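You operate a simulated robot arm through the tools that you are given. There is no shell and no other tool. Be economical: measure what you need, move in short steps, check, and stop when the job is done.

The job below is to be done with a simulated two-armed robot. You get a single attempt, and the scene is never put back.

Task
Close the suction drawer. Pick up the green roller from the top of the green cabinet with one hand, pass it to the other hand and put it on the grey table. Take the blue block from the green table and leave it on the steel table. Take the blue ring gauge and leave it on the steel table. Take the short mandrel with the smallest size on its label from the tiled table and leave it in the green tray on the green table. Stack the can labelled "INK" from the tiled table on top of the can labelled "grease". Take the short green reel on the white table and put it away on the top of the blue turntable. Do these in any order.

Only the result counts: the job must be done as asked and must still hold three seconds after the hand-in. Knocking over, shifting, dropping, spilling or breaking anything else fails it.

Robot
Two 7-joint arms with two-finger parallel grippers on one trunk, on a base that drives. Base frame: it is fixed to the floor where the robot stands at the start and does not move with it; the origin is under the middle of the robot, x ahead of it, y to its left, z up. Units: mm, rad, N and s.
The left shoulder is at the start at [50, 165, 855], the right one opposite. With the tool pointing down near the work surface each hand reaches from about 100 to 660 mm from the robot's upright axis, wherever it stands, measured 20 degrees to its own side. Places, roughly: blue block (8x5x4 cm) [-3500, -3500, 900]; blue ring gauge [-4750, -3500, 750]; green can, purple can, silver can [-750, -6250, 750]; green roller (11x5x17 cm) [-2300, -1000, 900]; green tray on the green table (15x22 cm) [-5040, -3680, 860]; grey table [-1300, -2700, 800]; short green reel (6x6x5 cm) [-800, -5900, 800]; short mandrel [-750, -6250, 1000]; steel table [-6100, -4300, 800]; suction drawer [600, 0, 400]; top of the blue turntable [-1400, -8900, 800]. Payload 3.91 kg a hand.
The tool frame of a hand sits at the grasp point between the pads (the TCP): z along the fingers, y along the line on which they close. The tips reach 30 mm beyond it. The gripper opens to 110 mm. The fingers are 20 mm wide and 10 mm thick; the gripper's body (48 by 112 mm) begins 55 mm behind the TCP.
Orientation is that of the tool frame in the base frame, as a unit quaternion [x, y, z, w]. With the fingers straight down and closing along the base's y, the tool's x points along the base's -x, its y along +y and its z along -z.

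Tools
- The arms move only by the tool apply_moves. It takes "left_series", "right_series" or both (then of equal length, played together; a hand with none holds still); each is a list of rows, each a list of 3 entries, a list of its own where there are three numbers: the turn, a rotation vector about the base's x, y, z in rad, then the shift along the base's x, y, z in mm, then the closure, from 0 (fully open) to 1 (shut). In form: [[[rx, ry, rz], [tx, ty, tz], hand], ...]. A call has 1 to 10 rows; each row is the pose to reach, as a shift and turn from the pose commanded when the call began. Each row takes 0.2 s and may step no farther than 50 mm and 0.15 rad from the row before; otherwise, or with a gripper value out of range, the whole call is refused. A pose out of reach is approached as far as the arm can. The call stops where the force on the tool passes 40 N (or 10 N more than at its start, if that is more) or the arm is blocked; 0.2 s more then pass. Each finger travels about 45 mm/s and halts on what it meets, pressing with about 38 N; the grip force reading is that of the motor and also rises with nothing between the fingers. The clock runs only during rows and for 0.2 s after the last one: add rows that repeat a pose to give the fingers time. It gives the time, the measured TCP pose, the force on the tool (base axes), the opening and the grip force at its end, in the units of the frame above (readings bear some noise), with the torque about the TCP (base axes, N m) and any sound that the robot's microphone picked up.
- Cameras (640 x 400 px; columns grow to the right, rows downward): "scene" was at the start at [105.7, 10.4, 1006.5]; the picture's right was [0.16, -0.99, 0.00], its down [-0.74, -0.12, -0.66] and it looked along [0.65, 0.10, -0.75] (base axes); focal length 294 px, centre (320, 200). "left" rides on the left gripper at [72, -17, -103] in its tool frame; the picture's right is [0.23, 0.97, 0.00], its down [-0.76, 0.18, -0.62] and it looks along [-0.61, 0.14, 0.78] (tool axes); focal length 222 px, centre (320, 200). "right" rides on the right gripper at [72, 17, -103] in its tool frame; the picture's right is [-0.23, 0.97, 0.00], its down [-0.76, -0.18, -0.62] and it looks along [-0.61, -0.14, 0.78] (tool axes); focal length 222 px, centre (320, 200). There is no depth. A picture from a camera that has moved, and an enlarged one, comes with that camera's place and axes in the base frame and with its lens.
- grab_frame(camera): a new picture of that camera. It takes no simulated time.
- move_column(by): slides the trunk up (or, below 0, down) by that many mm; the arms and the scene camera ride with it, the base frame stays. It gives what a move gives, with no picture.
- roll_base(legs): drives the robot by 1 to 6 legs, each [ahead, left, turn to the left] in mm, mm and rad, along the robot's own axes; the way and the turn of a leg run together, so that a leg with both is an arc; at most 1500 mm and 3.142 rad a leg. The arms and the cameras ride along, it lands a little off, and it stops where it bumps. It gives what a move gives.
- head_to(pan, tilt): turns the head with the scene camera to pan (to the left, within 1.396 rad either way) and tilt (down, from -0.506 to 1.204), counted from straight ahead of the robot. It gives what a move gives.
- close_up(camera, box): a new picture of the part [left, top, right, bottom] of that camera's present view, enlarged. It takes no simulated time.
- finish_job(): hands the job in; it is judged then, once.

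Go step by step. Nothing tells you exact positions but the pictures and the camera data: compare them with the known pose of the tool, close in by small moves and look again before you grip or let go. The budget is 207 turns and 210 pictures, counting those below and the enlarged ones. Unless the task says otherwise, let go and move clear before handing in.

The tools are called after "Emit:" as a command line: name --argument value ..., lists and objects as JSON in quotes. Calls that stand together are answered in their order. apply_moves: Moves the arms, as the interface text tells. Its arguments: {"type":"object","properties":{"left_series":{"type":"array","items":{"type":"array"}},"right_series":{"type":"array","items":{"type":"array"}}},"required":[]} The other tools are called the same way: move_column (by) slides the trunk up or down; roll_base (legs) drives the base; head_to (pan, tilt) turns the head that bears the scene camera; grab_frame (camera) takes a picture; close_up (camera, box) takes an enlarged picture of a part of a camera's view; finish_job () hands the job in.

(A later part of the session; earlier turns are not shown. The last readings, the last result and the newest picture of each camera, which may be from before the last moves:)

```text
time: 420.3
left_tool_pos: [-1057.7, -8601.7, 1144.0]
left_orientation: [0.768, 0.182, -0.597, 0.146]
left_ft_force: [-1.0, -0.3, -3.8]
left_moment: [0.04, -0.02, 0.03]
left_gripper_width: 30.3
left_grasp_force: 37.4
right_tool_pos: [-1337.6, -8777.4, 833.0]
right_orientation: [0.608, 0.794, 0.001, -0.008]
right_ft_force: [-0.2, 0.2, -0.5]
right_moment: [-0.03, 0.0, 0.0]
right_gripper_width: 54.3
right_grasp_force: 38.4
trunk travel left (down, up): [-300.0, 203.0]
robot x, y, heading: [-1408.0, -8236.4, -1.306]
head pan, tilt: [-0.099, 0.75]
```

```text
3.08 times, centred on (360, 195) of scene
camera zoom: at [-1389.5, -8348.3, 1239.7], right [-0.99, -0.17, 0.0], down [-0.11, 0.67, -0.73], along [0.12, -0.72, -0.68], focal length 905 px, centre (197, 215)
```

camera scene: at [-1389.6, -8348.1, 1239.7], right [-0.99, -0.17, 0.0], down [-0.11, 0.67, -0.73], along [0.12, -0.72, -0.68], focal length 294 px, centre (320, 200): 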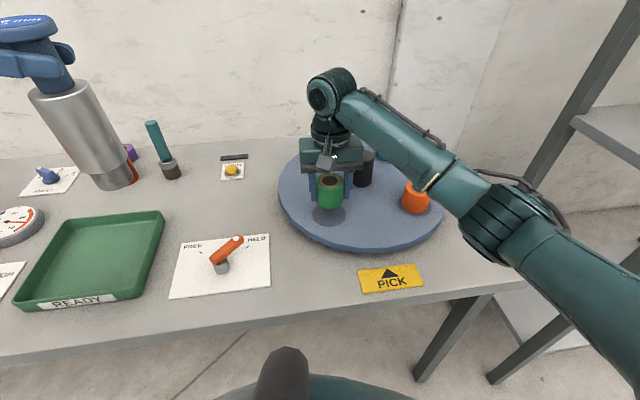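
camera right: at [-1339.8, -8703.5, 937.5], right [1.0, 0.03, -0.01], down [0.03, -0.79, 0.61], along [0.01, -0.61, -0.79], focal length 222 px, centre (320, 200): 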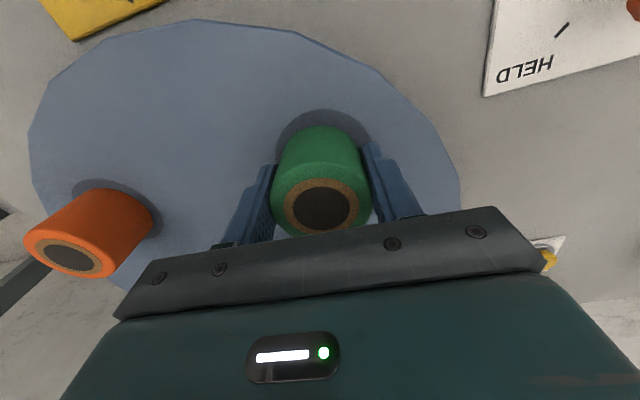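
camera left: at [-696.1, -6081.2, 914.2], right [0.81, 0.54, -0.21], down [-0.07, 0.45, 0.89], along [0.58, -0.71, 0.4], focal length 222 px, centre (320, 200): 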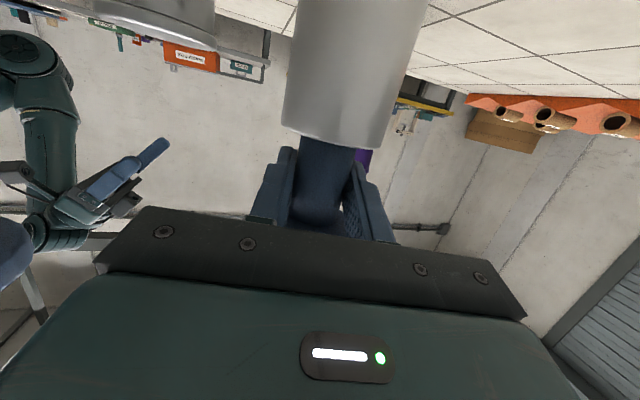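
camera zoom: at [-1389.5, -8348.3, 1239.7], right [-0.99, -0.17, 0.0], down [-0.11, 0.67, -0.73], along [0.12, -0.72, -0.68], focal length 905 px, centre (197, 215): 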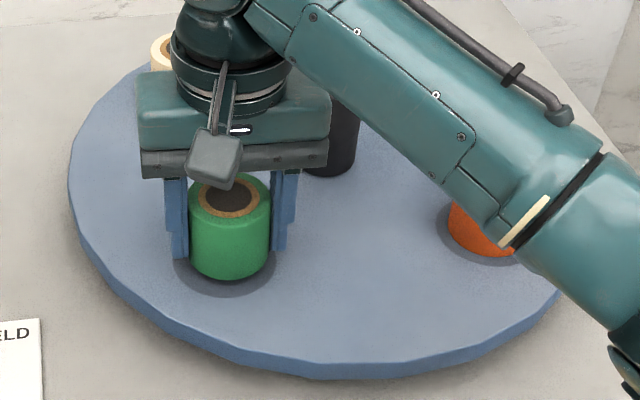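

The reel is just above the centre of the spot. I'll lower in small steps.

Emit:
apply_moves --right_series '[[[0, 0, 0], [0, 0, -3], 1], [[0, 0, 0], [0, 0, -5], 1], [[0, 0, 0], [0, 0, -7], 1], [[0, 0, 0], [0, 0, -9], 1], [[0, 0, 0], [0, 0, -10], 1]]'

```text
time: 421.5
left_tool_pos: [-1057.3, -8603.1, 1144.0]
left_orientation: [0.768, 0.182, -0.597, 0.147]
left_ft_force: [-0.3, 0.6, -4.0]
left_moment: [-0.02, 0.0, -0.01]
left_gripper_width: 30.2
left_grasp_force: 37.7
right_tool_pos: [-1338.3, -8776.6, 823.2]
right_orientation: [0.61, 0.793, 0.001, -0.007]
right_ft_force: [-0.2, -1.6, 4.7]
right_moment: [-0.02, -0.08, -0.01]
right_gripper_width: 54.2
right_grasp_force: 38.3
trunk travel left (down, up): [-300.0, 203.0]
robot x, y, heading: [-1411.8, -8234.0, -1.305]
head pan, tilt: [-0.099, 0.75]
```

Contact felt. I'll open and lift away straight up.

Emit:
apply_moves --right_series '[[[0, 0, 0], [0, 0, 0], 0.6], [[0, 0, 0], [0, 0, 0], 0.4], [[0, 0, 0], [0, 0, 0], 0.25], [[0, 0, 0], [0, 0, 0], 0.2], [[0, 0, 0], [0, 0, 10], 0.2], [[0, 0, 0], [0, 0, 30], 0.2], [[0, 0, 0], [0, 0, 65], 0.2], [[0, 0, 0], [0, 0, 105], 0.2], [[0, 0, 0], [0, 0, 145], 0.2]]'

Emit:
grab_frame --camera "right"

Emit:
grab_frame --camera "scene"

```text
time: 423.5
left_tool_pos: [-1057.1, -8602.6, 1142.9]
left_orientation: [0.768, 0.182, -0.596, 0.147]
left_ft_force: [-0.7, 0.2, -3.0]
left_moment: [0.01, 0.0, 0.0]
left_gripper_width: 30.1
left_grasp_force: 37.9
right_tool_pos: [-1338.9, -8774.8, 969.6]
right_orientation: [0.61, 0.793, 0.001, -0.008]
right_ft_force: [0.7, -1.2, 0.2]
right_moment: [0.0, -0.03, -0.02]
right_gripper_width: 88.0
right_grasp_force: 0.0
trunk travel left (down, up): [-300.0, 203.0]
robot x, y, heading: [-1406.7, -8232.1, -1.301]
head pan, tilt: [-0.099, 0.75]
```

```text
61 pictures are left
camera right: at [-1340.7, -8701.8, 1073.1], right [1.0, 0.03, -0.01], down [0.03, -0.79, 0.61], along [0.01, -0.61, -0.79], focal length 222 px, centre (320, 200)
```

right: 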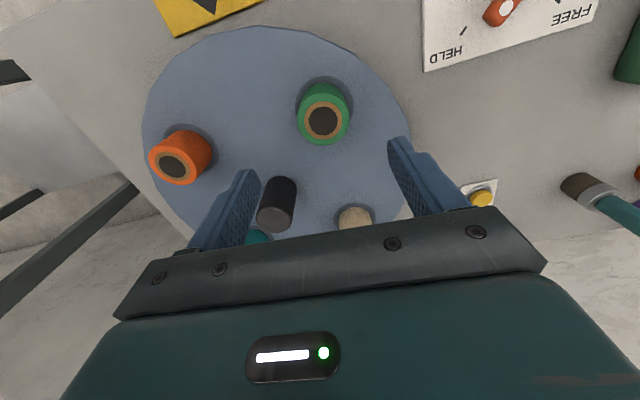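

```text
60 pictures are left
camera scene: at [-1389.5, -8348.0, 1239.6], right [-0.99, -0.17, 0.0], down [-0.11, 0.67, -0.73], along [0.12, -0.72, -0.68], focal length 294 px, centre (320, 200)
```

scene: 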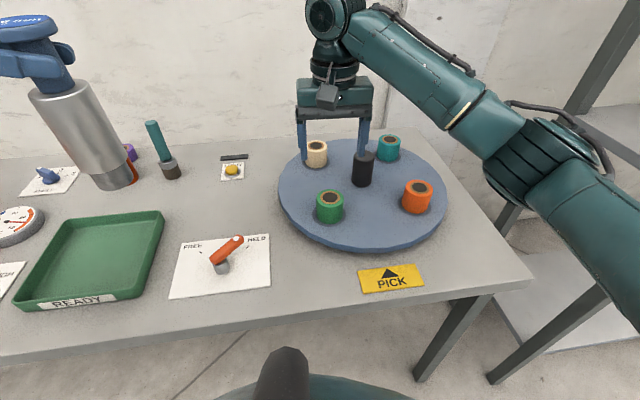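

The reel is on the turntable. I'll raise the trunk, back off, and drive back up the corridor with the mandrel toward the green tray.

Emit:
move_column --by 75

Emit:
roll_base --legs '[[-620, 0, 0], [0, 0, 2.89], [920, 0, 0], [914, 0, 0]]'

Emit:
head_to --pan 0.2 --tilt 0.3

Emit:
grab_frame --camera "scene"

```text
time: 424.6
left_tool_pos: [-1057.0, -8603.3, 1218.1]
left_orientation: [0.769, 0.181, -0.596, 0.146]
left_ft_force: [-0.2, -0.5, -3.2]
left_moment: [0.0, -0.02, -0.01]
left_gripper_width: 30.4
left_grasp_force: 38.3
right_tool_pos: [-1338.2, -8776.4, 1042.8]
right_orientation: [0.609, 0.793, 0.002, -0.008]
right_ft_force: [-0.4, 0.6, -0.4]
right_moment: [0.01, -0.02, -0.01]
right_gripper_width: 88.2
right_grasp_force: 0.0
trunk travel left (down, up): [-375.0, 128.0]
robot x, y, heading: [-1411.3, -8235.6, -1.308]
head pan, tilt: [-0.099, 0.75]
```

```text
time: 443.7
left_tool_pos: [-1794.7, -5352.0, 1219.1]
left_orientation: [-0.071, 0.786, 0.06, 0.611]
left_ft_force: [0.2, 0.1, -3.4]
left_moment: [-0.01, 0.01, -0.02]
left_gripper_width: 30.3
left_grasp_force: 38.1
right_tool_pos: [-1474.1, -5264.6, 1042.7]
right_orientation: [-0.7, 0.715, -0.008, -0.003]
right_ft_force: [-0.2, 0.7, 0.7]
right_moment: [0.02, 0.01, -0.02]
right_gripper_width: 87.7
right_grasp_force: 0.1
trunk travel left (down, up): [-375.0, 128.0]
robot x, y, heading: [-1558.6, -5802.7, 1.555]
head pan, tilt: [-0.099, 0.75]
```

```text
time: 444.6
left_tool_pos: [-1794.6, -5350.8, 1218.4]
left_orientation: [-0.071, 0.787, 0.06, 0.61]
left_ft_force: [0.4, -0.5, -3.1]
left_moment: [0.01, 0.01, 0.01]
left_gripper_width: 30.4
left_grasp_force: 37.9
right_tool_pos: [-1475.4, -5263.6, 1043.4]
right_orientation: [-0.699, 0.715, -0.008, -0.002]
right_ft_force: [1.3, -0.8, 0.9]
right_moment: [0.01, 0.02, 0.0]
right_gripper_width: 88.0
right_grasp_force: 0.0
trunk travel left (down, up): [-375.0, 128.0]
robot x, y, heading: [-1556.9, -5801.5, 1.554]
head pan, tilt: [0.201, 0.3]
```

```text
59 pictures are left
camera scene: at [-1574.6, -5682.6, 1354.9], right [0.98, 0.18, 0.0], down [0.05, -0.29, -0.95], along [-0.17, 0.94, -0.3], focal length 294 px, centre (320, 200)
```

scene: 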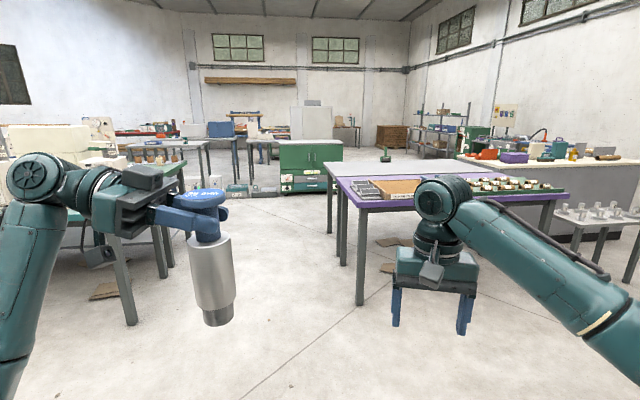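

The corridor is clear. I'll drive on between the teal and purple tables to the lane.

Emit:
roll_base --legs '[[0, 0, 0.492], [844, 0, 0], [844, 0, 0], [0, 0, -0.287], [1120, 0, 0], [1120, 0, 0]]'

Emit:
roll_base --legs '[[0, 0, 1.65]]'

Emit:
head_to --pan 0 --tilt 0.3

Emit:
grab_frame --camera "scene"

```text
time: 466.2
left_tool_pos: [-3033.4, -1688.4, 1219.7]
left_orientation: [-0.149, 0.776, 0.121, 0.601]
left_ft_force: [-0.6, -0.6, -3.3]
left_moment: [0.0, 0.03, -0.01]
left_gripper_width: 30.3
left_grasp_force: 38.3
right_tool_pos: [-2738.9, -1539.1, 1043.3]
right_orientation: [0.766, -0.643, 0.007, 0.002]
right_ft_force: [0.2, -0.4, -0.6]
right_moment: [-0.01, 0.01, 0.01]
right_gripper_width: 87.9
right_grasp_force: 0.0
trunk travel left (down, up): [-375.0, 128.0]
robot x, y, heading: [-2711.9, -2082.1, 1.754]
head pan, tilt: [0.201, 0.3]
```

```text
time: 470.6
left_tool_pos: [-3087.9, -2426.4, 1218.0]
left_orientation: [0.666, -0.424, -0.521, -0.325]
left_ft_force: [-0.7, 0.6, -3.6]
left_moment: [-0.04, 0.01, 0.01]
left_gripper_width: 30.2
left_grasp_force: 37.6
right_tool_pos: [-3254.1, -2139.9, 1043.9]
right_orientation: [0.993, 0.117, 0.007, -0.004]
right_ft_force: [-0.1, 0.5, -0.3]
right_moment: [0.02, 0.03, 0.03]
right_gripper_width: 87.9
right_grasp_force: 0.0
trunk travel left (down, up): [-375.0, 128.0]
robot x, y, heading: [-2715.8, -2079.6, -2.903]
head pan, tilt: [0.201, 0.3]
```

```text
time: 471.3
left_tool_pos: [-3087.6, -2425.5, 1218.6]
left_orientation: [0.665, -0.424, -0.521, -0.326]
left_ft_force: [-0.3, 0.8, -3.0]
left_moment: [0.01, 0.0, 0.04]
left_gripper_width: 30.2
left_grasp_force: 38.5
right_tool_pos: [-3254.1, -2139.8, 1043.8]
right_orientation: [0.993, 0.117, 0.006, -0.004]
right_ft_force: [0.0, -0.8, -0.6]
right_moment: [-0.01, 0.01, -0.03]
right_gripper_width: 87.9
right_grasp_force: 0.0
trunk travel left (down, up): [-375.0, 128.0]
robot x, y, heading: [-2714.4, -2085.9, -2.903]
head pan, tilt: [0.0, 0.3]
```

```text
58 pictures are left
camera scene: at [-2832.3, -2114.0, 1355.0], right [-0.24, 0.97, 0.0], down [0.29, 0.07, -0.96], along [-0.93, -0.23, -0.3], focal length 294 px, centre (320, 200)
```

scene: 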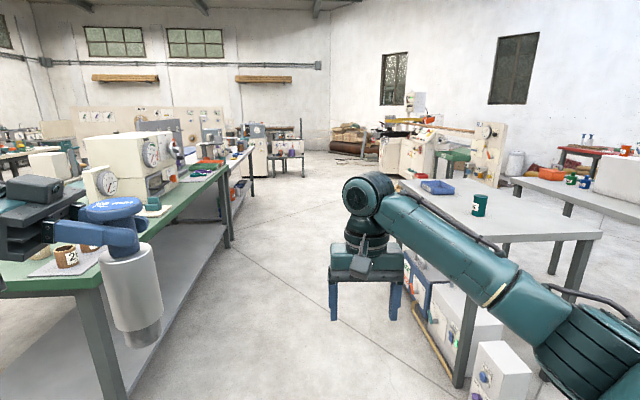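

Emit:
roll_base --legs '[[0, 0, 0.03], [1378, 0, 0], [1378, 0, 0], [0, 0, 1.585]]'

Emit:
head_to --pan 0 --tilt 0.5

Emit:
grab_frame --camera "scene"

```text
time: 488.9
left_tool_pos: [-5031.4, -3157.8, 1218.8]
left_orientation: [0.77, 0.176, -0.597, 0.142]
left_ft_force: [0.1, 0.5, -2.6]
left_moment: [0.0, 0.0, -0.01]
left_gripper_width: 30.0
left_grasp_force: 37.0
right_tool_pos: [-5314.9, -3327.1, 1043.3]
right_orientation: [0.614, 0.789, 0.001, -0.008]
right_ft_force: [0.1, -0.6, -0.4]
right_moment: [-0.02, 0.03, 0.01]
right_gripper_width: 88.1
right_grasp_force: 0.1
trunk travel left (down, up): [-375.0, 128.0]
robot x, y, heading: [-5378.6, -2784.9, -1.318]
head pan, tilt: [0.0, 0.3]
```

```text
time: 489.6
left_tool_pos: [-5031.8, -3157.2, 1218.8]
left_orientation: [0.769, 0.177, -0.597, 0.142]
left_ft_force: [0.0, -0.3, -3.6]
left_moment: [0.0, 0.0, 0.02]
left_gripper_width: 30.1
left_grasp_force: 37.9
right_tool_pos: [-5315.3, -3327.8, 1043.2]
right_orientation: [0.614, 0.789, 0.001, -0.008]
right_ft_force: [0.9, -0.4, 0.6]
right_moment: [0.02, 0.01, 0.04]
right_gripper_width: 88.2
right_grasp_force: 0.0
trunk travel left (down, up): [-375.0, 128.0]
robot x, y, heading: [-5378.6, -2784.5, -1.317]
head pan, tilt: [0.0, 0.499]
```

```text
57 pictures are left
camera scene: at [-5350.0, -2904.6, 1336.7], right [-0.97, -0.25, 0.0], down [-0.12, 0.46, -0.88], along [0.22, -0.85, -0.48], focal length 294 px, centre (320, 200)
```

scene: 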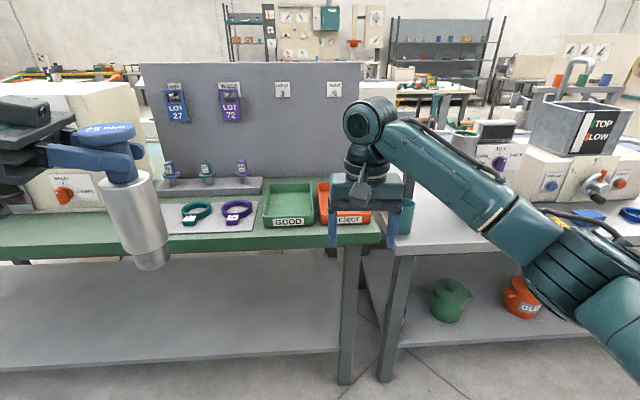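

The green tray's centre is at about [-5042,-3707]. I'll tuck the right hand, shift left 40 mm and advance 375 mm.

Emit:
apply_moves --right_series '[[[0, 0, 0], [-25, 18, 10], 0.2], [[0, 0, 0], [-51, 36, 20], 0.2], [[0, 0, 0], [-76, 55, 30], 0.2], [[0, 0, 0], [-102, 73, 30], 0.2], [[0, 0, 0], [-127, 91, 30], 0.2]]'

Emit:
roll_base --legs '[[0, 40, 0], [375, 0, 0]]'

Emit:
head_to --pan 0 --tilt 0.75

Emit:
grab_frame --camera "scene"

Emit:
grab_frame --camera "right"

```text
time: 490.8
left_tool_pos: [-5031.3, -3157.0, 1219.8]
left_orientation: [0.769, 0.177, -0.597, 0.143]
left_ft_force: [-0.3, -0.7, -3.4]
left_moment: [0.02, 0.0, 0.01]
left_gripper_width: 30.3
left_grasp_force: 38.1
right_tool_pos: [-5443.0, -3233.7, 1075.1]
right_orientation: [0.614, 0.789, 0.001, -0.007]
right_ft_force: [0.0, -1.0, 0.1]
right_moment: [0.01, 0.01, -0.02]
right_gripper_width: 88.2
right_grasp_force: 0.1
trunk travel left (down, up): [-375.0, 128.0]
robot x, y, heading: [-5378.7, -2787.7, -1.321]
head pan, tilt: [0.0, 0.499]
```

```text
time: 493.8
left_tool_pos: [-4896.3, -3511.6, 1218.7]
left_orientation: [0.77, 0.177, -0.596, 0.142]
left_ft_force: [1.0, 0.8, -3.8]
left_moment: [0.01, -0.03, 0.01]
left_gripper_width: 30.2
left_grasp_force: 38.3
right_tool_pos: [-5308.0, -3590.5, 1074.0]
right_orientation: [0.615, 0.789, 0.002, -0.008]
right_ft_force: [0.1, 0.4, -0.2]
right_moment: [0.0, 0.0, -0.01]
right_gripper_width: 87.8
right_grasp_force: 0.1
trunk travel left (down, up): [-375.0, 128.0]
robot x, y, heading: [-5243.1, -3140.7, -1.315]
head pan, tilt: [0.0, 0.499]
```

```text
time: 494.6
left_tool_pos: [-4897.3, -3511.6, 1218.7]
left_orientation: [0.769, 0.177, -0.597, 0.143]
left_ft_force: [0.1, -0.2, -3.5]
left_moment: [0.0, 0.01, -0.01]
left_gripper_width: 30.1
left_grasp_force: 38.1
right_tool_pos: [-5306.3, -3588.6, 1074.0]
right_orientation: [0.614, 0.79, 0.001, -0.008]
right_ft_force: [0.2, 0.2, 0.8]
right_moment: [0.0, 0.01, -0.01]
right_gripper_width: 88.1
right_grasp_force: 0.1
trunk travel left (down, up): [-375.0, 128.0]
robot x, y, heading: [-5246.5, -3141.0, -1.317]
head pan, tilt: [0.0, 0.75]
```

```text
56 pictures are left
camera scene: at [-5218.2, -3251.3, 1314.7], right [-0.97, -0.25, 0.0], down [-0.17, 0.66, -0.73], along [0.18, -0.71, -0.68], focal length 294 px, centre (320, 200)
```

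scene: 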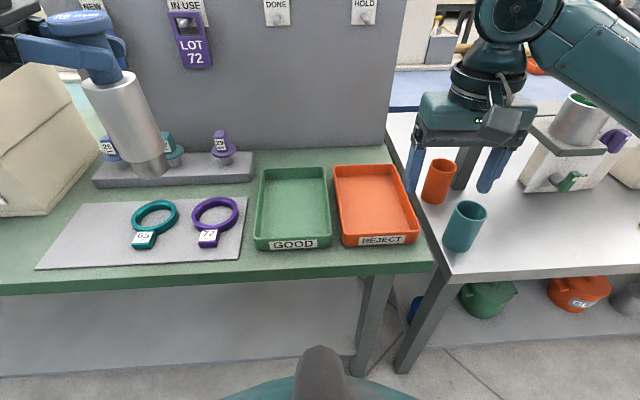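

```text
55 pictures are left
camera right: at [-5308.8, -3516.2, 1178.6], right [1.0, 0.02, -0.01], down [0.02, -0.79, 0.61], along [0.0, -0.61, -0.79], focal length 222 px, centre (320, 200)
```

right: 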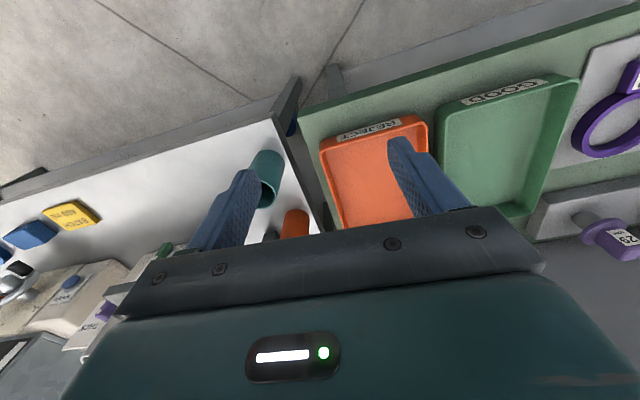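

The tray's centre is about [-5050,-3684]. I'll carry the mandrel over it at height, then check.

Emit:
apply_moves --left_series '[[[0, 0, 0], [-24, -28, 0], 1], [[0, 0, 0], [-48, -56, 0], 1], [[0, 0, 0], [-72, -84, 0], 1], [[0, 0, 0], [-96, -112, -15], 1], [[0, 0, 0], [-120, -140, -35], 1], [[0, 0, 0], [-144, -168, -60], 1], [[0, 0, 0], [-144, -168, -95], 1]]'

Emit:
grab_frame --camera "scene"

Emit:
grab_frame --camera "right"

```text
time: 496.2
left_tool_pos: [-5038.9, -3680.9, 1121.8]
left_orientation: [0.769, 0.177, -0.597, 0.143]
left_ft_force: [-0.2, 0.2, -3.5]
left_moment: [0.01, -0.04, -0.02]
left_gripper_width: 30.1
left_grasp_force: 38.8
right_tool_pos: [-5307.5, -3589.1, 1074.6]
right_orientation: [0.614, 0.79, 0.001, -0.008]
right_ft_force: [-0.3, 0.4, -0.3]
right_moment: [0.0, 0.01, -0.02]
right_gripper_width: 88.2
right_grasp_force: 0.1
trunk travel left (down, up): [-375.0, 128.0]
robot x, y, heading: [-5245.0, -3141.3, -1.319]
head pan, tilt: [0.0, 0.75]
```

```text
54 pictures are left
camera scene: at [-5217.8, -3251.4, 1314.7], right [-0.97, -0.25, 0.0], down [-0.17, 0.66, -0.73], along [0.18, -0.71, -0.68], focal length 294 px, centre (320, 200)
```

scene: 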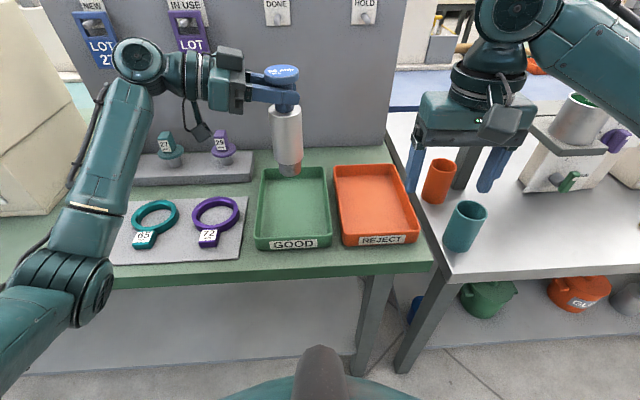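

```text
53 pictures are left
camera right: at [-5308.4, -3516.3, 1178.7], right [1.0, 0.02, -0.01], down [0.02, -0.79, 0.61], along [0.0, -0.61, -0.79], focal length 222 px, centre (320, 200)
```

right: 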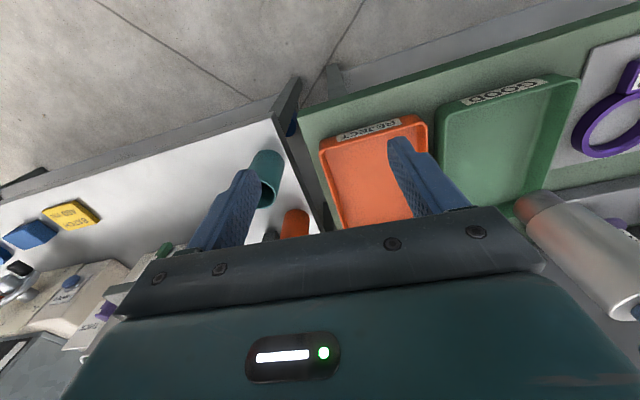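

The mandrel is right above the tray's centre. I'll lower it.

Emit:
apply_moves --left_series '[[[0, 0, 0], [0, 0, -20], 1], [[0, 0, 0], [0, 0, -40], 1], [[0, 0, 0], [0, 0, -60], 1], [[0, 0, 0], [0, 0, -78], 1], [[0, 0, 0], [0, 0, -90], 1]]'

Emit:
close_up --camera "scene" --box '[180, 110, 380, 260]'

```text
time: 497.4
left_tool_pos: [-5039.2, -3680.3, 1033.0]
left_orientation: [0.77, 0.177, -0.597, 0.143]
left_ft_force: [-0.4, 0.5, -2.8]
left_moment: [-0.01, 0.0, -0.01]
left_gripper_width: 30.1
left_grasp_force: 37.3
right_tool_pos: [-5309.2, -3589.8, 1076.3]
right_orientation: [0.613, 0.79, 0.002, -0.007]
right_ft_force: [-0.5, 0.5, 0.2]
right_moment: [0.02, -0.01, -0.06]
right_gripper_width: 88.0
right_grasp_force: 0.1
trunk travel left (down, up): [-375.0, 128.0]
robot x, y, heading: [-5246.4, -3140.5, -1.316]
head pan, tilt: [0.0, 0.75]
```

```text
2.67 times, centred on (280, 185) of scene
camera zoom: at [-5218.3, -3251.4, 1314.7], right [-0.97, -0.25, 0.0], down [-0.17, 0.66, -0.73], along [0.18, -0.71, -0.68], focal length 784 px, centre (427, 240)
```

zoom: 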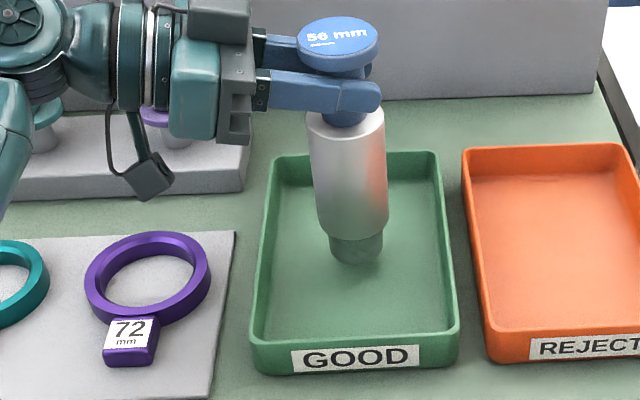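

It hangs well inside the tray. I'll lower in small steps to contact.

Emit:
apply_moves --left_series '[[[0, 0, 0], [0, 0, -4], 1], [[0, 0, 0], [0, 0, -8], 1], [[0, 0, 0], [0, 0, -11], 1], [[0, 0, 0], [0, 0, -13], 1], [[0, 0, 0], [0, 0, -15], 1], [[0, 0, 0], [0, 0, -16], 1]]'

```text
time: 498.8
left_tool_pos: [-5040.6, -3677.7, 1016.8]
left_orientation: [0.77, 0.176, -0.597, 0.142]
left_ft_force: [-0.2, 0.2, -3.7]
left_moment: [-0.01, 0.0, 0.02]
left_gripper_width: 30.2
left_grasp_force: 37.7
right_tool_pos: [-5308.0, -3590.1, 1074.5]
right_orientation: [0.613, 0.79, 0.001, -0.007]
right_ft_force: [-0.2, 0.5, -0.2]
right_moment: [-0.03, 0.01, 0.03]
right_gripper_width: 88.1
right_grasp_force: 0.0
trunk travel left (down, up): [-375.0, 128.0]
robot x, y, heading: [-5249.0, -3138.4, -1.321]
head pan, tilt: [0.0, 0.75]
```

Emit:
apply_moves --left_series '[[[0, 0, 0], [0, 0, -2], 1], [[0, 0, 0], [0, 0, -4], 1], [[0, 0, 0], [0, 0, -5], 1], [[0, 0, 0], [0, 0, -6], 1]]'

Emit:
close_up --camera "scene" --box '[180, 110, 380, 260]'

```text
time: 499.8
left_tool_pos: [-5041.1, -3678.3, 1016.3]
left_orientation: [0.768, 0.175, -0.599, 0.147]
left_ft_force: [3.8, 0.3, 23.9]
left_moment: [0.46, -0.55, -0.03]
left_gripper_width: 30.3
left_grasp_force: 38.2
right_tool_pos: [-5308.2, -3587.7, 1076.2]
right_orientation: [0.614, 0.789, 0.001, -0.008]
right_ft_force: [0.3, 0.3, -0.1]
right_moment: [0.03, 0.02, -0.01]
right_gripper_width: 88.1
right_grasp_force: 0.1
trunk travel left (down, up): [-375.0, 128.0]
robot x, y, heading: [-5245.2, -3137.8, -1.321]
head pan, tilt: [0.0, 0.75]
```

```text
2.67 times, centred on (280, 185) of scene
camera zoom: at [-5218.8, -3249.0, 1315.2], right [-0.97, -0.25, 0.0], down [-0.17, 0.66, -0.73], along [0.18, -0.71, -0.68], focal length 784 px, centre (427, 240)
```

zoom: 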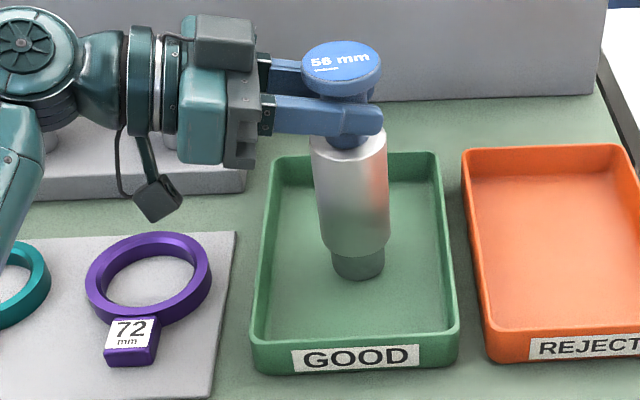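

Contact made (24 N). I'll unload, open, and check it stands.

Emit:
apply_moves --left_series '[[[0, 0, 0], [0, 0, 4], 1], [[0, 0, 0], [0, 0, 4.5], 0.9], [[0, 0, 0], [0, 0, 4.5], 0.7], [[0, 0, 0], [0, 0, 4.5], 0.5], [[0, 0, 0], [0, 0, 4.5], 0.3], [[0, 0, 0], [0, 0, 4.5], 0.1], [[0, 0, 0], [0, 0, 4.5], 0]]'

Emit:
close_up --camera "scene" --box '[180, 110, 380, 260]'

Emit:
grab_frame --camera "left"

```text
time: 501.4
left_tool_pos: [-5040.3, -3678.9, 1015.3]
left_orientation: [0.769, 0.177, -0.597, 0.143]
left_ft_force: [0.2, -0.6, -0.5]
left_moment: [-0.02, 0.03, -0.03]
left_gripper_width: 110.2
left_grasp_force: 0.0
right_tool_pos: [-5307.6, -3589.6, 1074.1]
right_orientation: [0.613, 0.79, 0.002, -0.008]
right_ft_force: [-0.2, -0.3, -0.3]
right_moment: [0.02, -0.03, 0.06]
right_gripper_width: 87.9
right_grasp_force: 0.1
trunk travel left (down, up): [-375.0, 128.0]
robot x, y, heading: [-5245.8, -3138.9, -1.318]
head pan, tilt: [0.0, 0.75]
```

```text
2.67 times, centred on (280, 185) of scene
camera zoom: at [-5218.4, -3251.0, 1314.7], right [-0.97, -0.25, 0.0], down [-0.17, 0.66, -0.73], along [0.18, -0.71, -0.68], focal length 784 px, centre (427, 240)
```

zoom: 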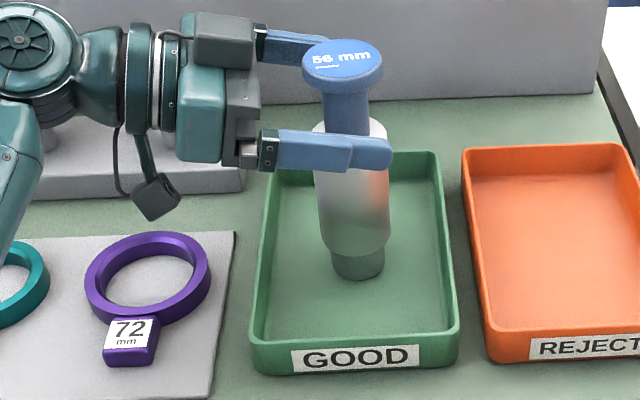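

```text
49 pictures are left
camera left: at [-4942.8, -3611.4, 971.2], right [0.48, -0.85, -0.21], down [0.45, 0.03, 0.89], along [-0.75, -0.53, 0.4], focal length 222 px, centre (320, 200)
```

left: 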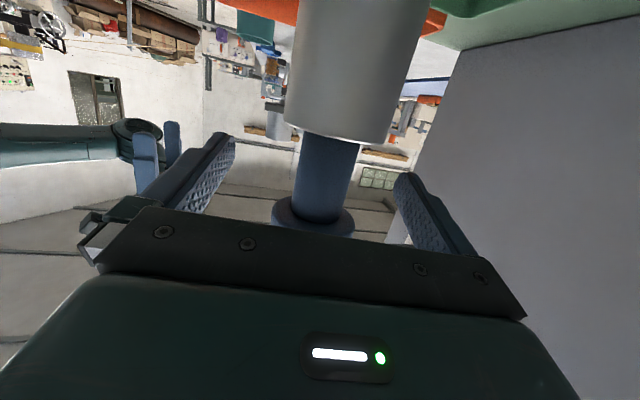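

The mandrel stands in the tray. I'll withdraw the left hand along its axis, raise it, back away and take a final look.

Emit:
apply_moves --left_series '[[[0, 0, 0], [17, 9, 5], 0], [[0, 0, 0], [39, 19, 11], 0], [[0, 0, 0], [65, 32, 18], 0], [[0, 0, 0], [90, 45, 26], 0], [[0, 0, 0], [113, 56, 32], 0], [[0, 0, 0], [118, 75, 70], 0], [[0, 0, 0], [122, 100, 110], 0], [[0, 0, 0], [125, 130, 145], 0]]'

Emit:
grab_frame --camera "scene"

Emit:
roll_base --legs '[[-450, 0, 0]]'

Emit:
head_to --pan -0.4 --tilt 0.45

Emit:
grab_frame --camera "scene"

```text
time: 503.2
left_tool_pos: [-4914.7, -3547.9, 1159.9]
left_orientation: [0.769, 0.177, -0.597, 0.143]
left_ft_force: [0.4, -0.9, 0.0]
left_moment: [0.01, 0.01, -0.03]
left_gripper_width: 110.1
left_grasp_force: 0.1
right_tool_pos: [-5307.0, -3588.7, 1074.9]
right_orientation: [0.613, 0.79, 0.002, -0.008]
right_ft_force: [0.5, 0.3, 0.5]
right_moment: [0.02, 0.03, 0.02]
right_gripper_width: 87.9
right_grasp_force: 0.0
trunk travel left (down, up): [-375.0, 128.0]
robot x, y, heading: [-5241.8, -3142.5, -1.318]
head pan, tilt: [0.0, 0.75]
```

```text
48 pictures are left
camera scene: at [-5218.4, -3250.6, 1314.7], right [-0.97, -0.25, 0.0], down [-0.17, 0.66, -0.73], along [0.18, -0.71, -0.68], focal length 294 px, centre (320, 200)
```

scene: 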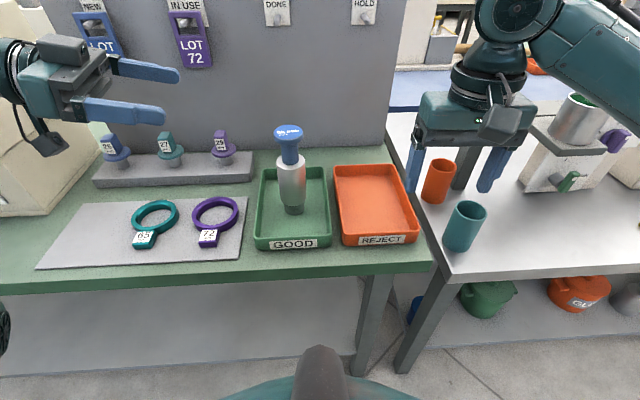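

```text
time: 505.9
left_tool_pos: [-5027.3, -3110.3, 1159.5]
left_orientation: [0.77, 0.177, -0.597, 0.143]
left_ft_force: [0.7, -0.4, 0.0]
left_moment: [0.01, -0.02, 0.01]
left_gripper_width: 110.1
left_grasp_force: 0.0
right_tool_pos: [-5420.8, -3153.0, 1074.5]
right_orientation: [0.614, 0.79, 0.001, -0.008]
right_ft_force: [0.2, 0.3, 0.1]
right_moment: [-0.03, -0.03, 0.02]
right_gripper_width: 88.1
right_grasp_force: 0.2
trunk travel left (down, up): [-375.0, 128.0]
robot x, y, heading: [-5356.2, -2711.3, -1.32]
head pan, tilt: [0.0, 0.75]
```

```text
time: 506.8
left_tool_pos: [-5028.1, -3112.6, 1161.0]
left_orientation: [0.769, 0.177, -0.597, 0.143]
left_ft_force: [-0.2, -0.1, 0.5]
left_moment: [0.03, -0.02, 0.05]
left_gripper_width: 110.2
left_grasp_force: 0.1
right_tool_pos: [-5420.3, -3152.9, 1073.5]
right_orientation: [0.613, 0.79, 0.001, -0.008]
right_ft_force: [-0.4, -0.2, -0.8]
right_moment: [-0.02, 0.0, 0.03]
right_gripper_width: 88.2
right_grasp_force: 0.0
trunk travel left (down, up): [-375.0, 128.0]
robot x, y, heading: [-5357.4, -2704.6, -1.313]
head pan, tilt: [-0.4, 0.45]
```

```text
47 pictures are left
camera scene: at [-5365.8, -2825.9, 1341.1], right [-0.99, 0.14, 0.0], down [0.06, 0.43, -0.9], along [-0.13, -0.89, -0.44], focal length 294 px, centre (320, 200)
```

scene: 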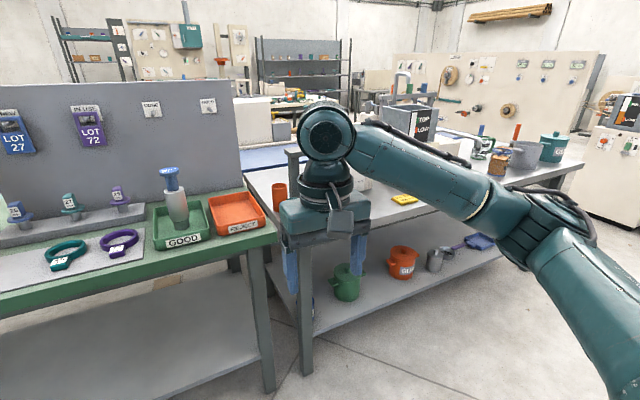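

Mandrel, trays and the steel table look right. Reviewing the drawer step, my hand stopped short of the panel's final place (it coasted shut), so I'll go back to verify that it is fully closed.

Emit:
roll_base --legs '[[0, 0, 1.545], [1357, 0, 0], [1357, 0, 0], [0, 0, 0.325], [988, 0, 0]]'

Emit:
head_to --pan 0 --tilt 0.3

Emit:
grab_frame --camera "scene"

```text
time: 529.5
left_tool_pos: [-1580.6, -1161.4, 1160.7]
left_orientation: [0.323, 0.72, -0.247, 0.562]
left_ft_force: [-0.6, -0.7, -0.7]
left_moment: [-0.04, 0.0, 0.02]
left_gripper_width: 109.9
left_grasp_force: 0.0
right_tool_pos: [-1435.0, -1529.6, 1073.5]
right_orientation: [-0.259, 0.966, -0.005, -0.006]
right_ft_force: [0.5, 0.0, 0.0]
right_moment: [0.04, 0.03, 0.02]
right_gripper_width: 88.1
right_grasp_force: 0.1
trunk travel left (down, up): [-375.0, 128.0]
robot x, y, heading: [-1881.2, -1590.4, 0.527]
head pan, tilt: [-0.4, 0.45]
```

```text
time: 530.3
left_tool_pos: [-1581.9, -1160.8, 1160.6]
left_orientation: [0.324, 0.72, -0.247, 0.562]
left_ft_force: [-0.5, -0.5, 0.6]
left_moment: [0.03, 0.0, 0.0]
left_gripper_width: 109.9
left_grasp_force: 0.1
right_tool_pos: [-1434.8, -1528.0, 1074.3]
right_orientation: [-0.259, 0.966, -0.005, -0.006]
right_ft_force: [-0.6, 0.2, -0.2]
right_moment: [-0.01, 0.0, 0.04]
right_gripper_width: 87.9
right_grasp_force: 0.0
trunk travel left (down, up): [-375.0, 128.0]
robot x, y, heading: [-1884.7, -1588.5, 0.53]
head pan, tilt: [0.0, 0.3]
```

```text
46 pictures are left
camera scene: at [-1779.3, -1530.8, 1355.0], right [0.5, -0.86, 0.0], down [-0.26, -0.15, -0.96], along [0.83, 0.48, -0.3], focal length 294 px, centre (320, 200)
```

scene: 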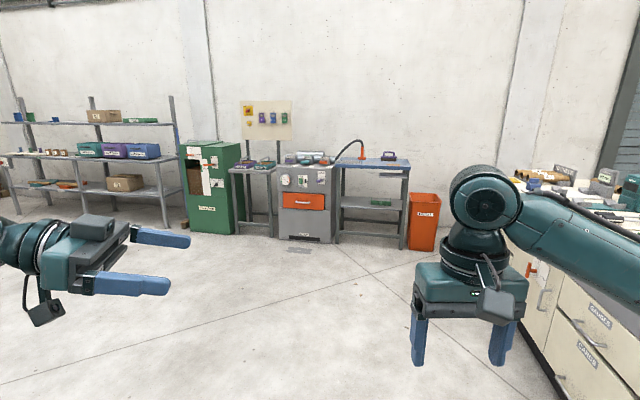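

The way is clear straight to the machine. I'll drive there and face the drawer squarely.

Emit:
roll_base --legs '[[0, 0, 0.14], [1113, 0, 0], [1113, 0, 0], [0, 0, -0.32]]'

Emit:
head_to --pan 0 --tilt 0.6

Emit:
grab_frame --camera "scene"

Emit:
close_up --camera "scene" --box '[220, 120, 420, 260]'

```text
time: 542.9
left_tool_pos: [225.3, 165.8, 1160.5]
left_orientation: [0.384, 0.69, -0.294, 0.538]
left_ft_force: [-0.5, 0.3, -0.5]
left_moment: [-0.01, 0.01, -0.02]
left_gripper_width: 110.0
left_grasp_force: 0.1
right_tool_pos: [306.6, -221.0, 1073.3]
right_orientation: [-0.177, 0.984, -0.004, -0.006]
right_ft_force: [0.4, -0.1, 0.7]
right_moment: [-0.01, 0.02, -0.05]
right_gripper_width: 88.2
right_grasp_force: 0.1
trunk travel left (down, up): [-375.0, 128.0]
robot x, y, heading: [-146.6, -202.4, 0.356]
head pan, tilt: [0.0, 0.3]
```

```text
time: 543.7
left_tool_pos: [225.4, 166.8, 1159.7]
left_orientation: [0.384, 0.69, -0.294, 0.539]
left_ft_force: [0.9, 0.8, -0.3]
left_moment: [0.01, 0.0, -0.01]
left_gripper_width: 110.0
left_grasp_force: 0.1
right_tool_pos: [306.7, -220.7, 1074.4]
right_orientation: [-0.176, 0.984, -0.004, -0.006]
right_ft_force: [-0.5, 1.0, -0.3]
right_moment: [0.0, -0.03, 0.0]
right_gripper_width: 87.9
right_grasp_force: 0.0
trunk travel left (down, up): [-375.0, 128.0]
robot x, y, heading: [-145.8, -205.5, 0.354]
head pan, tilt: [0.0, 0.6]
```

```text
45 pictures are left
camera scene: at [-36.6, -166.4, 1327.6], right [0.35, -0.94, 0.0], down [-0.53, -0.2, -0.83], along [0.77, 0.29, -0.56], focal length 294 px, centre (320, 200)
```

scene: 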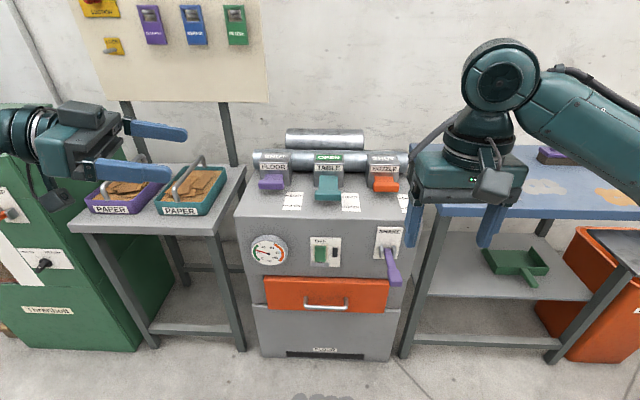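

```text
2.86 times, centred on (320, 190) of scene
camera zoom: at [-36.6, -166.4, 1327.6], right [0.35, -0.94, 0.0], down [-0.53, -0.2, -0.83], along [0.77, 0.29, -0.56], focal length 840 px, centre (320, 229)
```

zoom: 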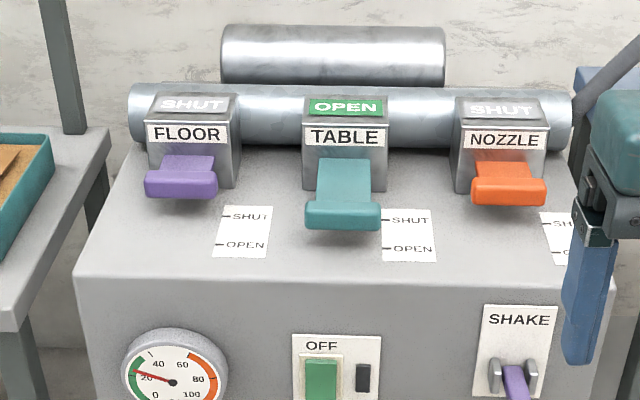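

I'm square in front. I'll zoom in on the drawer's edges.

Emit:
close_up --camera "scene" --box '[235, 255, 415, 365]'

```text
3.56 times, centred on (325, 310) of scene
camera zoom: at [-36.6, -166.4, 1327.6], right [0.35, -0.94, 0.0], down [-0.53, -0.2, -0.83], along [0.77, 0.29, -0.56], focal length 1045 px, centre (302, -191)
```

zoom: 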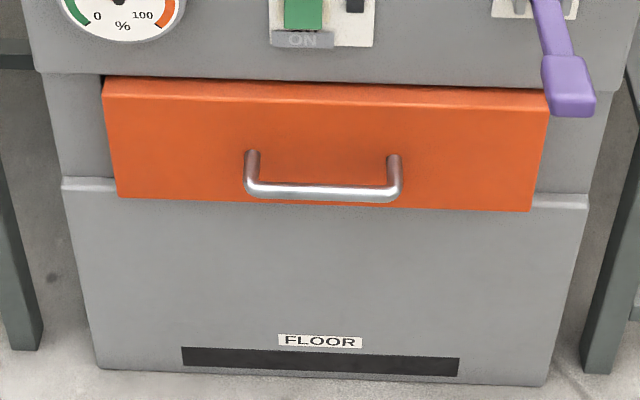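

It's unclear whether the panel stands slightly proud, so I'll press on it to be sure. First I'll lower the trunk and prepare the right hand: closed, tipped 0.5 rad forward, low.

Emit:
move_column --by -370

Emit:
apply_moves --right_series '[[[0.017, -0.047, 0], [1, 11, -23], 1], [[0.035, -0.094, 0], [3, 23, -46], 1], [[0.052, -0.141, 0], [4, 34, -69], 1], [[0.07, -0.188, 0], [5, 45, -92], 1], [[0.087, -0.235, 0], [6, 56, -115], 1], [[0.104, -0.281, 0], [8, 68, -138], 1], [[0.122, -0.328, 0], [9, 79, -161], 1], [[0.139, -0.375, 0], [10, 90, -184], 1], [[0.157, -0.422, 0], [12, 102, -207], 1], [[0.174, -0.469, 0], [13, 113, -229], 1]]'

Emit:
grab_frame --camera "scene"

```text
time: 547.3
left_tool_pos: [224.1, 166.5, 788.9]
left_orientation: [0.384, 0.69, -0.294, 0.538]
left_ft_force: [0.0, 0.5, 0.0]
left_moment: [-0.01, 0.03, 0.02]
left_gripper_width: 109.7
left_grasp_force: 0.0
right_tool_pos: [306.1, -221.3, 705.6]
right_orientation: [-0.177, 0.984, -0.005, -0.006]
right_ft_force: [0.7, -0.5, -0.1]
right_moment: [-0.01, 0.0, 0.04]
right_gripper_width: 88.0
right_grasp_force: 0.0
trunk travel left (down, up): [-5.0, 498.0]
robot x, y, heading: [-145.0, -204.6, 0.359]
head pan, tilt: [0.0, 0.6]
```

```text
time: 549.5
left_tool_pos: [225.0, 166.5, 789.8]
left_orientation: [0.384, 0.69, -0.293, 0.539]
left_ft_force: [0.9, -0.2, -0.2]
left_moment: [-0.01, 0.02, -0.01]
left_gripper_width: 109.8
left_grasp_force: 0.1
right_tool_pos: [319.9, -108.3, 475.0]
right_orientation: [-0.17, 0.955, 0.04, 0.238]
right_ft_force: [0.3, -0.3, -0.4]
right_moment: [-0.01, -0.03, -0.02]
right_gripper_width: 0.2
right_grasp_force: 37.6
trunk travel left (down, up): [-5.0, 498.0]
robot x, y, heading: [-146.2, -203.8, 0.356]
head pan, tilt: [0.0, 0.6]
```

```text
42 pictures are left
camera scene: at [-36.6, -166.4, 957.6], right [0.35, -0.94, 0.0], down [-0.53, -0.2, -0.83], along [0.77, 0.29, -0.56], focal length 294 px, centre (320, 200)
```

scene: 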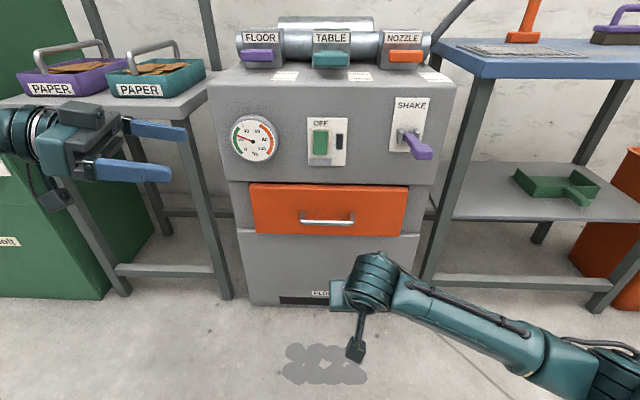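

The panel stands about 20 mm proud of the cabinet face in this view. I'll drive 320 mm closer and press it with the right hand.

Emit:
roll_base --legs '[[320, 0, 0]]'

Emit:
apply_moves --right_series '[[[0, 0, 0], [14, 5, 0], 1], [[0, 0, 0], [28, 10, 0], 1], [[0, 0, 0], [37, 14, 0], 1], [[0, 0, 0], [47, 17, 0], 1]]'

Emit:
head_to --pan 0 --tilt 0.85

Emit:
grab_frame --camera "scene"

```text
time: 551.3
left_tool_pos: [456.8, 252.9, 790.4]
left_orientation: [0.383, 0.691, -0.293, 0.539]
left_ft_force: [0.3, -0.2, -0.3]
left_moment: [0.01, 0.01, 0.04]
left_gripper_width: 110.2
left_grasp_force: 0.0
right_tool_pos: [542.4, -22.4, 470.5]
right_orientation: [-0.176, 0.958, 0.036, 0.224]
right_ft_force: [1.0, 0.4, 0.8]
right_moment: [0.01, 0.01, 0.0]
right_gripper_width: 0.2
right_grasp_force: 37.0
trunk travel left (down, up): [-5.0, 498.0]
robot x, y, heading: [86.5, -121.0, 0.362]
head pan, tilt: [0.0, 0.6]
stopped in leg 1: the force on the tool passed its limit at 127 N (the readings are from after the stop); the commanded pose is now the measured one
```

```text
time: 551.8
left_tool_pos: [455.8, 253.2, 789.1]
left_orientation: [0.383, 0.69, -0.294, 0.539]
left_ft_force: [0.7, -0.1, 0.0]
left_moment: [-0.02, -0.01, -0.02]
left_gripper_width: 110.0
left_grasp_force: 0.0
right_tool_pos: [545.7, -18.6, 463.3]
right_orientation: [-0.183, 0.96, 0.033, 0.208]
right_ft_force: [-0.3, -0.1, -0.4]
right_moment: [-0.02, 0.0, -0.03]
right_gripper_width: 0.1
right_grasp_force: 38.2
trunk travel left (down, up): [-5.0, 498.0]
robot x, y, heading: [89.1, -115.9, 0.362]
head pan, tilt: [0.0, 0.6]
stopped in row 2 (right hand): the force on the tool passed its limit at 76 N (the readings are from after the stop); the commanded pose is now the measured one
```

```text
time: 552.5
left_tool_pos: [455.4, 252.7, 790.4]
left_orientation: [0.384, 0.691, -0.294, 0.538]
left_ft_force: [-0.3, 0.1, 0.1]
left_moment: [0.02, -0.04, 0.0]
left_gripper_width: 109.9
left_grasp_force: 0.0
right_tool_pos: [545.1, -20.6, 463.4]
right_orientation: [-0.182, 0.96, 0.033, 0.21]
right_ft_force: [-1.2, 0.5, -0.6]
right_moment: [0.03, 0.02, 0.01]
right_gripper_width: 0.0
right_grasp_force: 38.5
trunk travel left (down, up): [-5.0, 498.0]
robot x, y, heading: [82.8, -120.2, 0.36]
head pan, tilt: [0.0, 0.85]
```

```text
41 pictures are left
camera scene: at [185.0, -83.5, 936.7], right [0.35, -0.94, 0.0], down [-0.7, -0.26, -0.66], along [0.62, 0.23, -0.75], focal length 294 px, centre (320, 200)
```

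scene: 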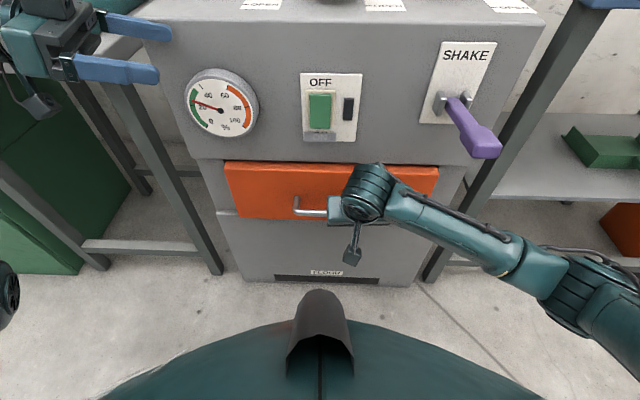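

The hand met the drawer's handle (the panel's top is really at z≈538), pressing it with over 70 N without moving the panel. To be certain I'll press directly on the panel above the handle, gently.

Emit:
apply_moves --right_series '[[[0, 0, 0], [-28, -10, 0], 1], [[0, 0, 0], [-37, -14, 25], 1], [[0, 0, 0], [-37, -14, 50], 1], [[0, 0, 0], [-18, -7, 55], 1], [[0, 0, 0], [9, 3, 55], 1], [[0, 0, 0], [33, 12, 55], 1]]'

Emit:
grab_frame --camera "scene"

Emit:
grab_frame --camera "right"

```text
time: 553.9
left_tool_pos: [456.4, 251.0, 789.8]
left_orientation: [0.383, 0.691, -0.293, 0.539]
left_ft_force: [0.9, -0.1, -0.5]
left_moment: [0.01, 0.02, -0.06]
left_gripper_width: 110.1
left_grasp_force: 0.1
right_tool_pos: [579.8, -8.6, 520.1]
right_orientation: [-0.183, 0.96, 0.032, 0.209]
right_ft_force: [-0.8, 0.5, -0.3]
right_moment: [0.0, 0.0, 0.01]
right_gripper_width: 0.2
right_grasp_force: 37.4
trunk travel left (down, up): [-5.0, 498.0]
robot x, y, heading: [86.5, -121.9, 0.361]
head pan, tilt: [0.0, 0.85]
```

```text
40 pictures are left
camera scene: at [184.9, -83.5, 936.7], right [0.35, -0.94, 0.0], down [-0.7, -0.26, -0.66], along [0.62, 0.23, -0.75], focal length 294 px, centre (320, 200)
```

scene: 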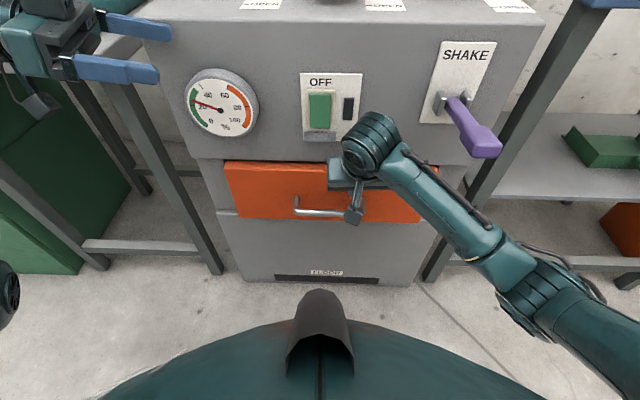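

```text
39 pictures are left
camera right: at [471.2, -30.0, 583.3], right [-0.16, 0.98, 0.08], down [0.47, 0.01, 0.88], along [0.87, 0.18, -0.46], focal length 222 px, centre (320, 200)
```

right: 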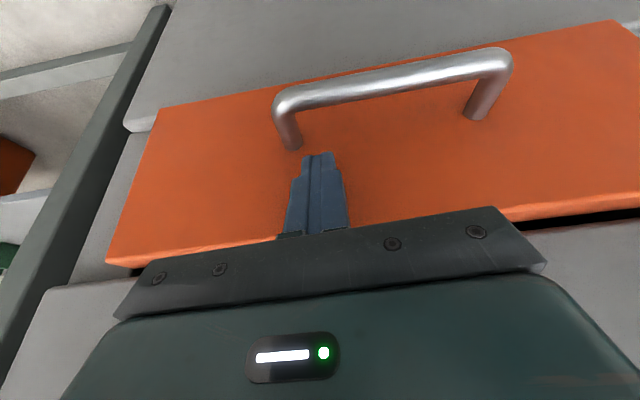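

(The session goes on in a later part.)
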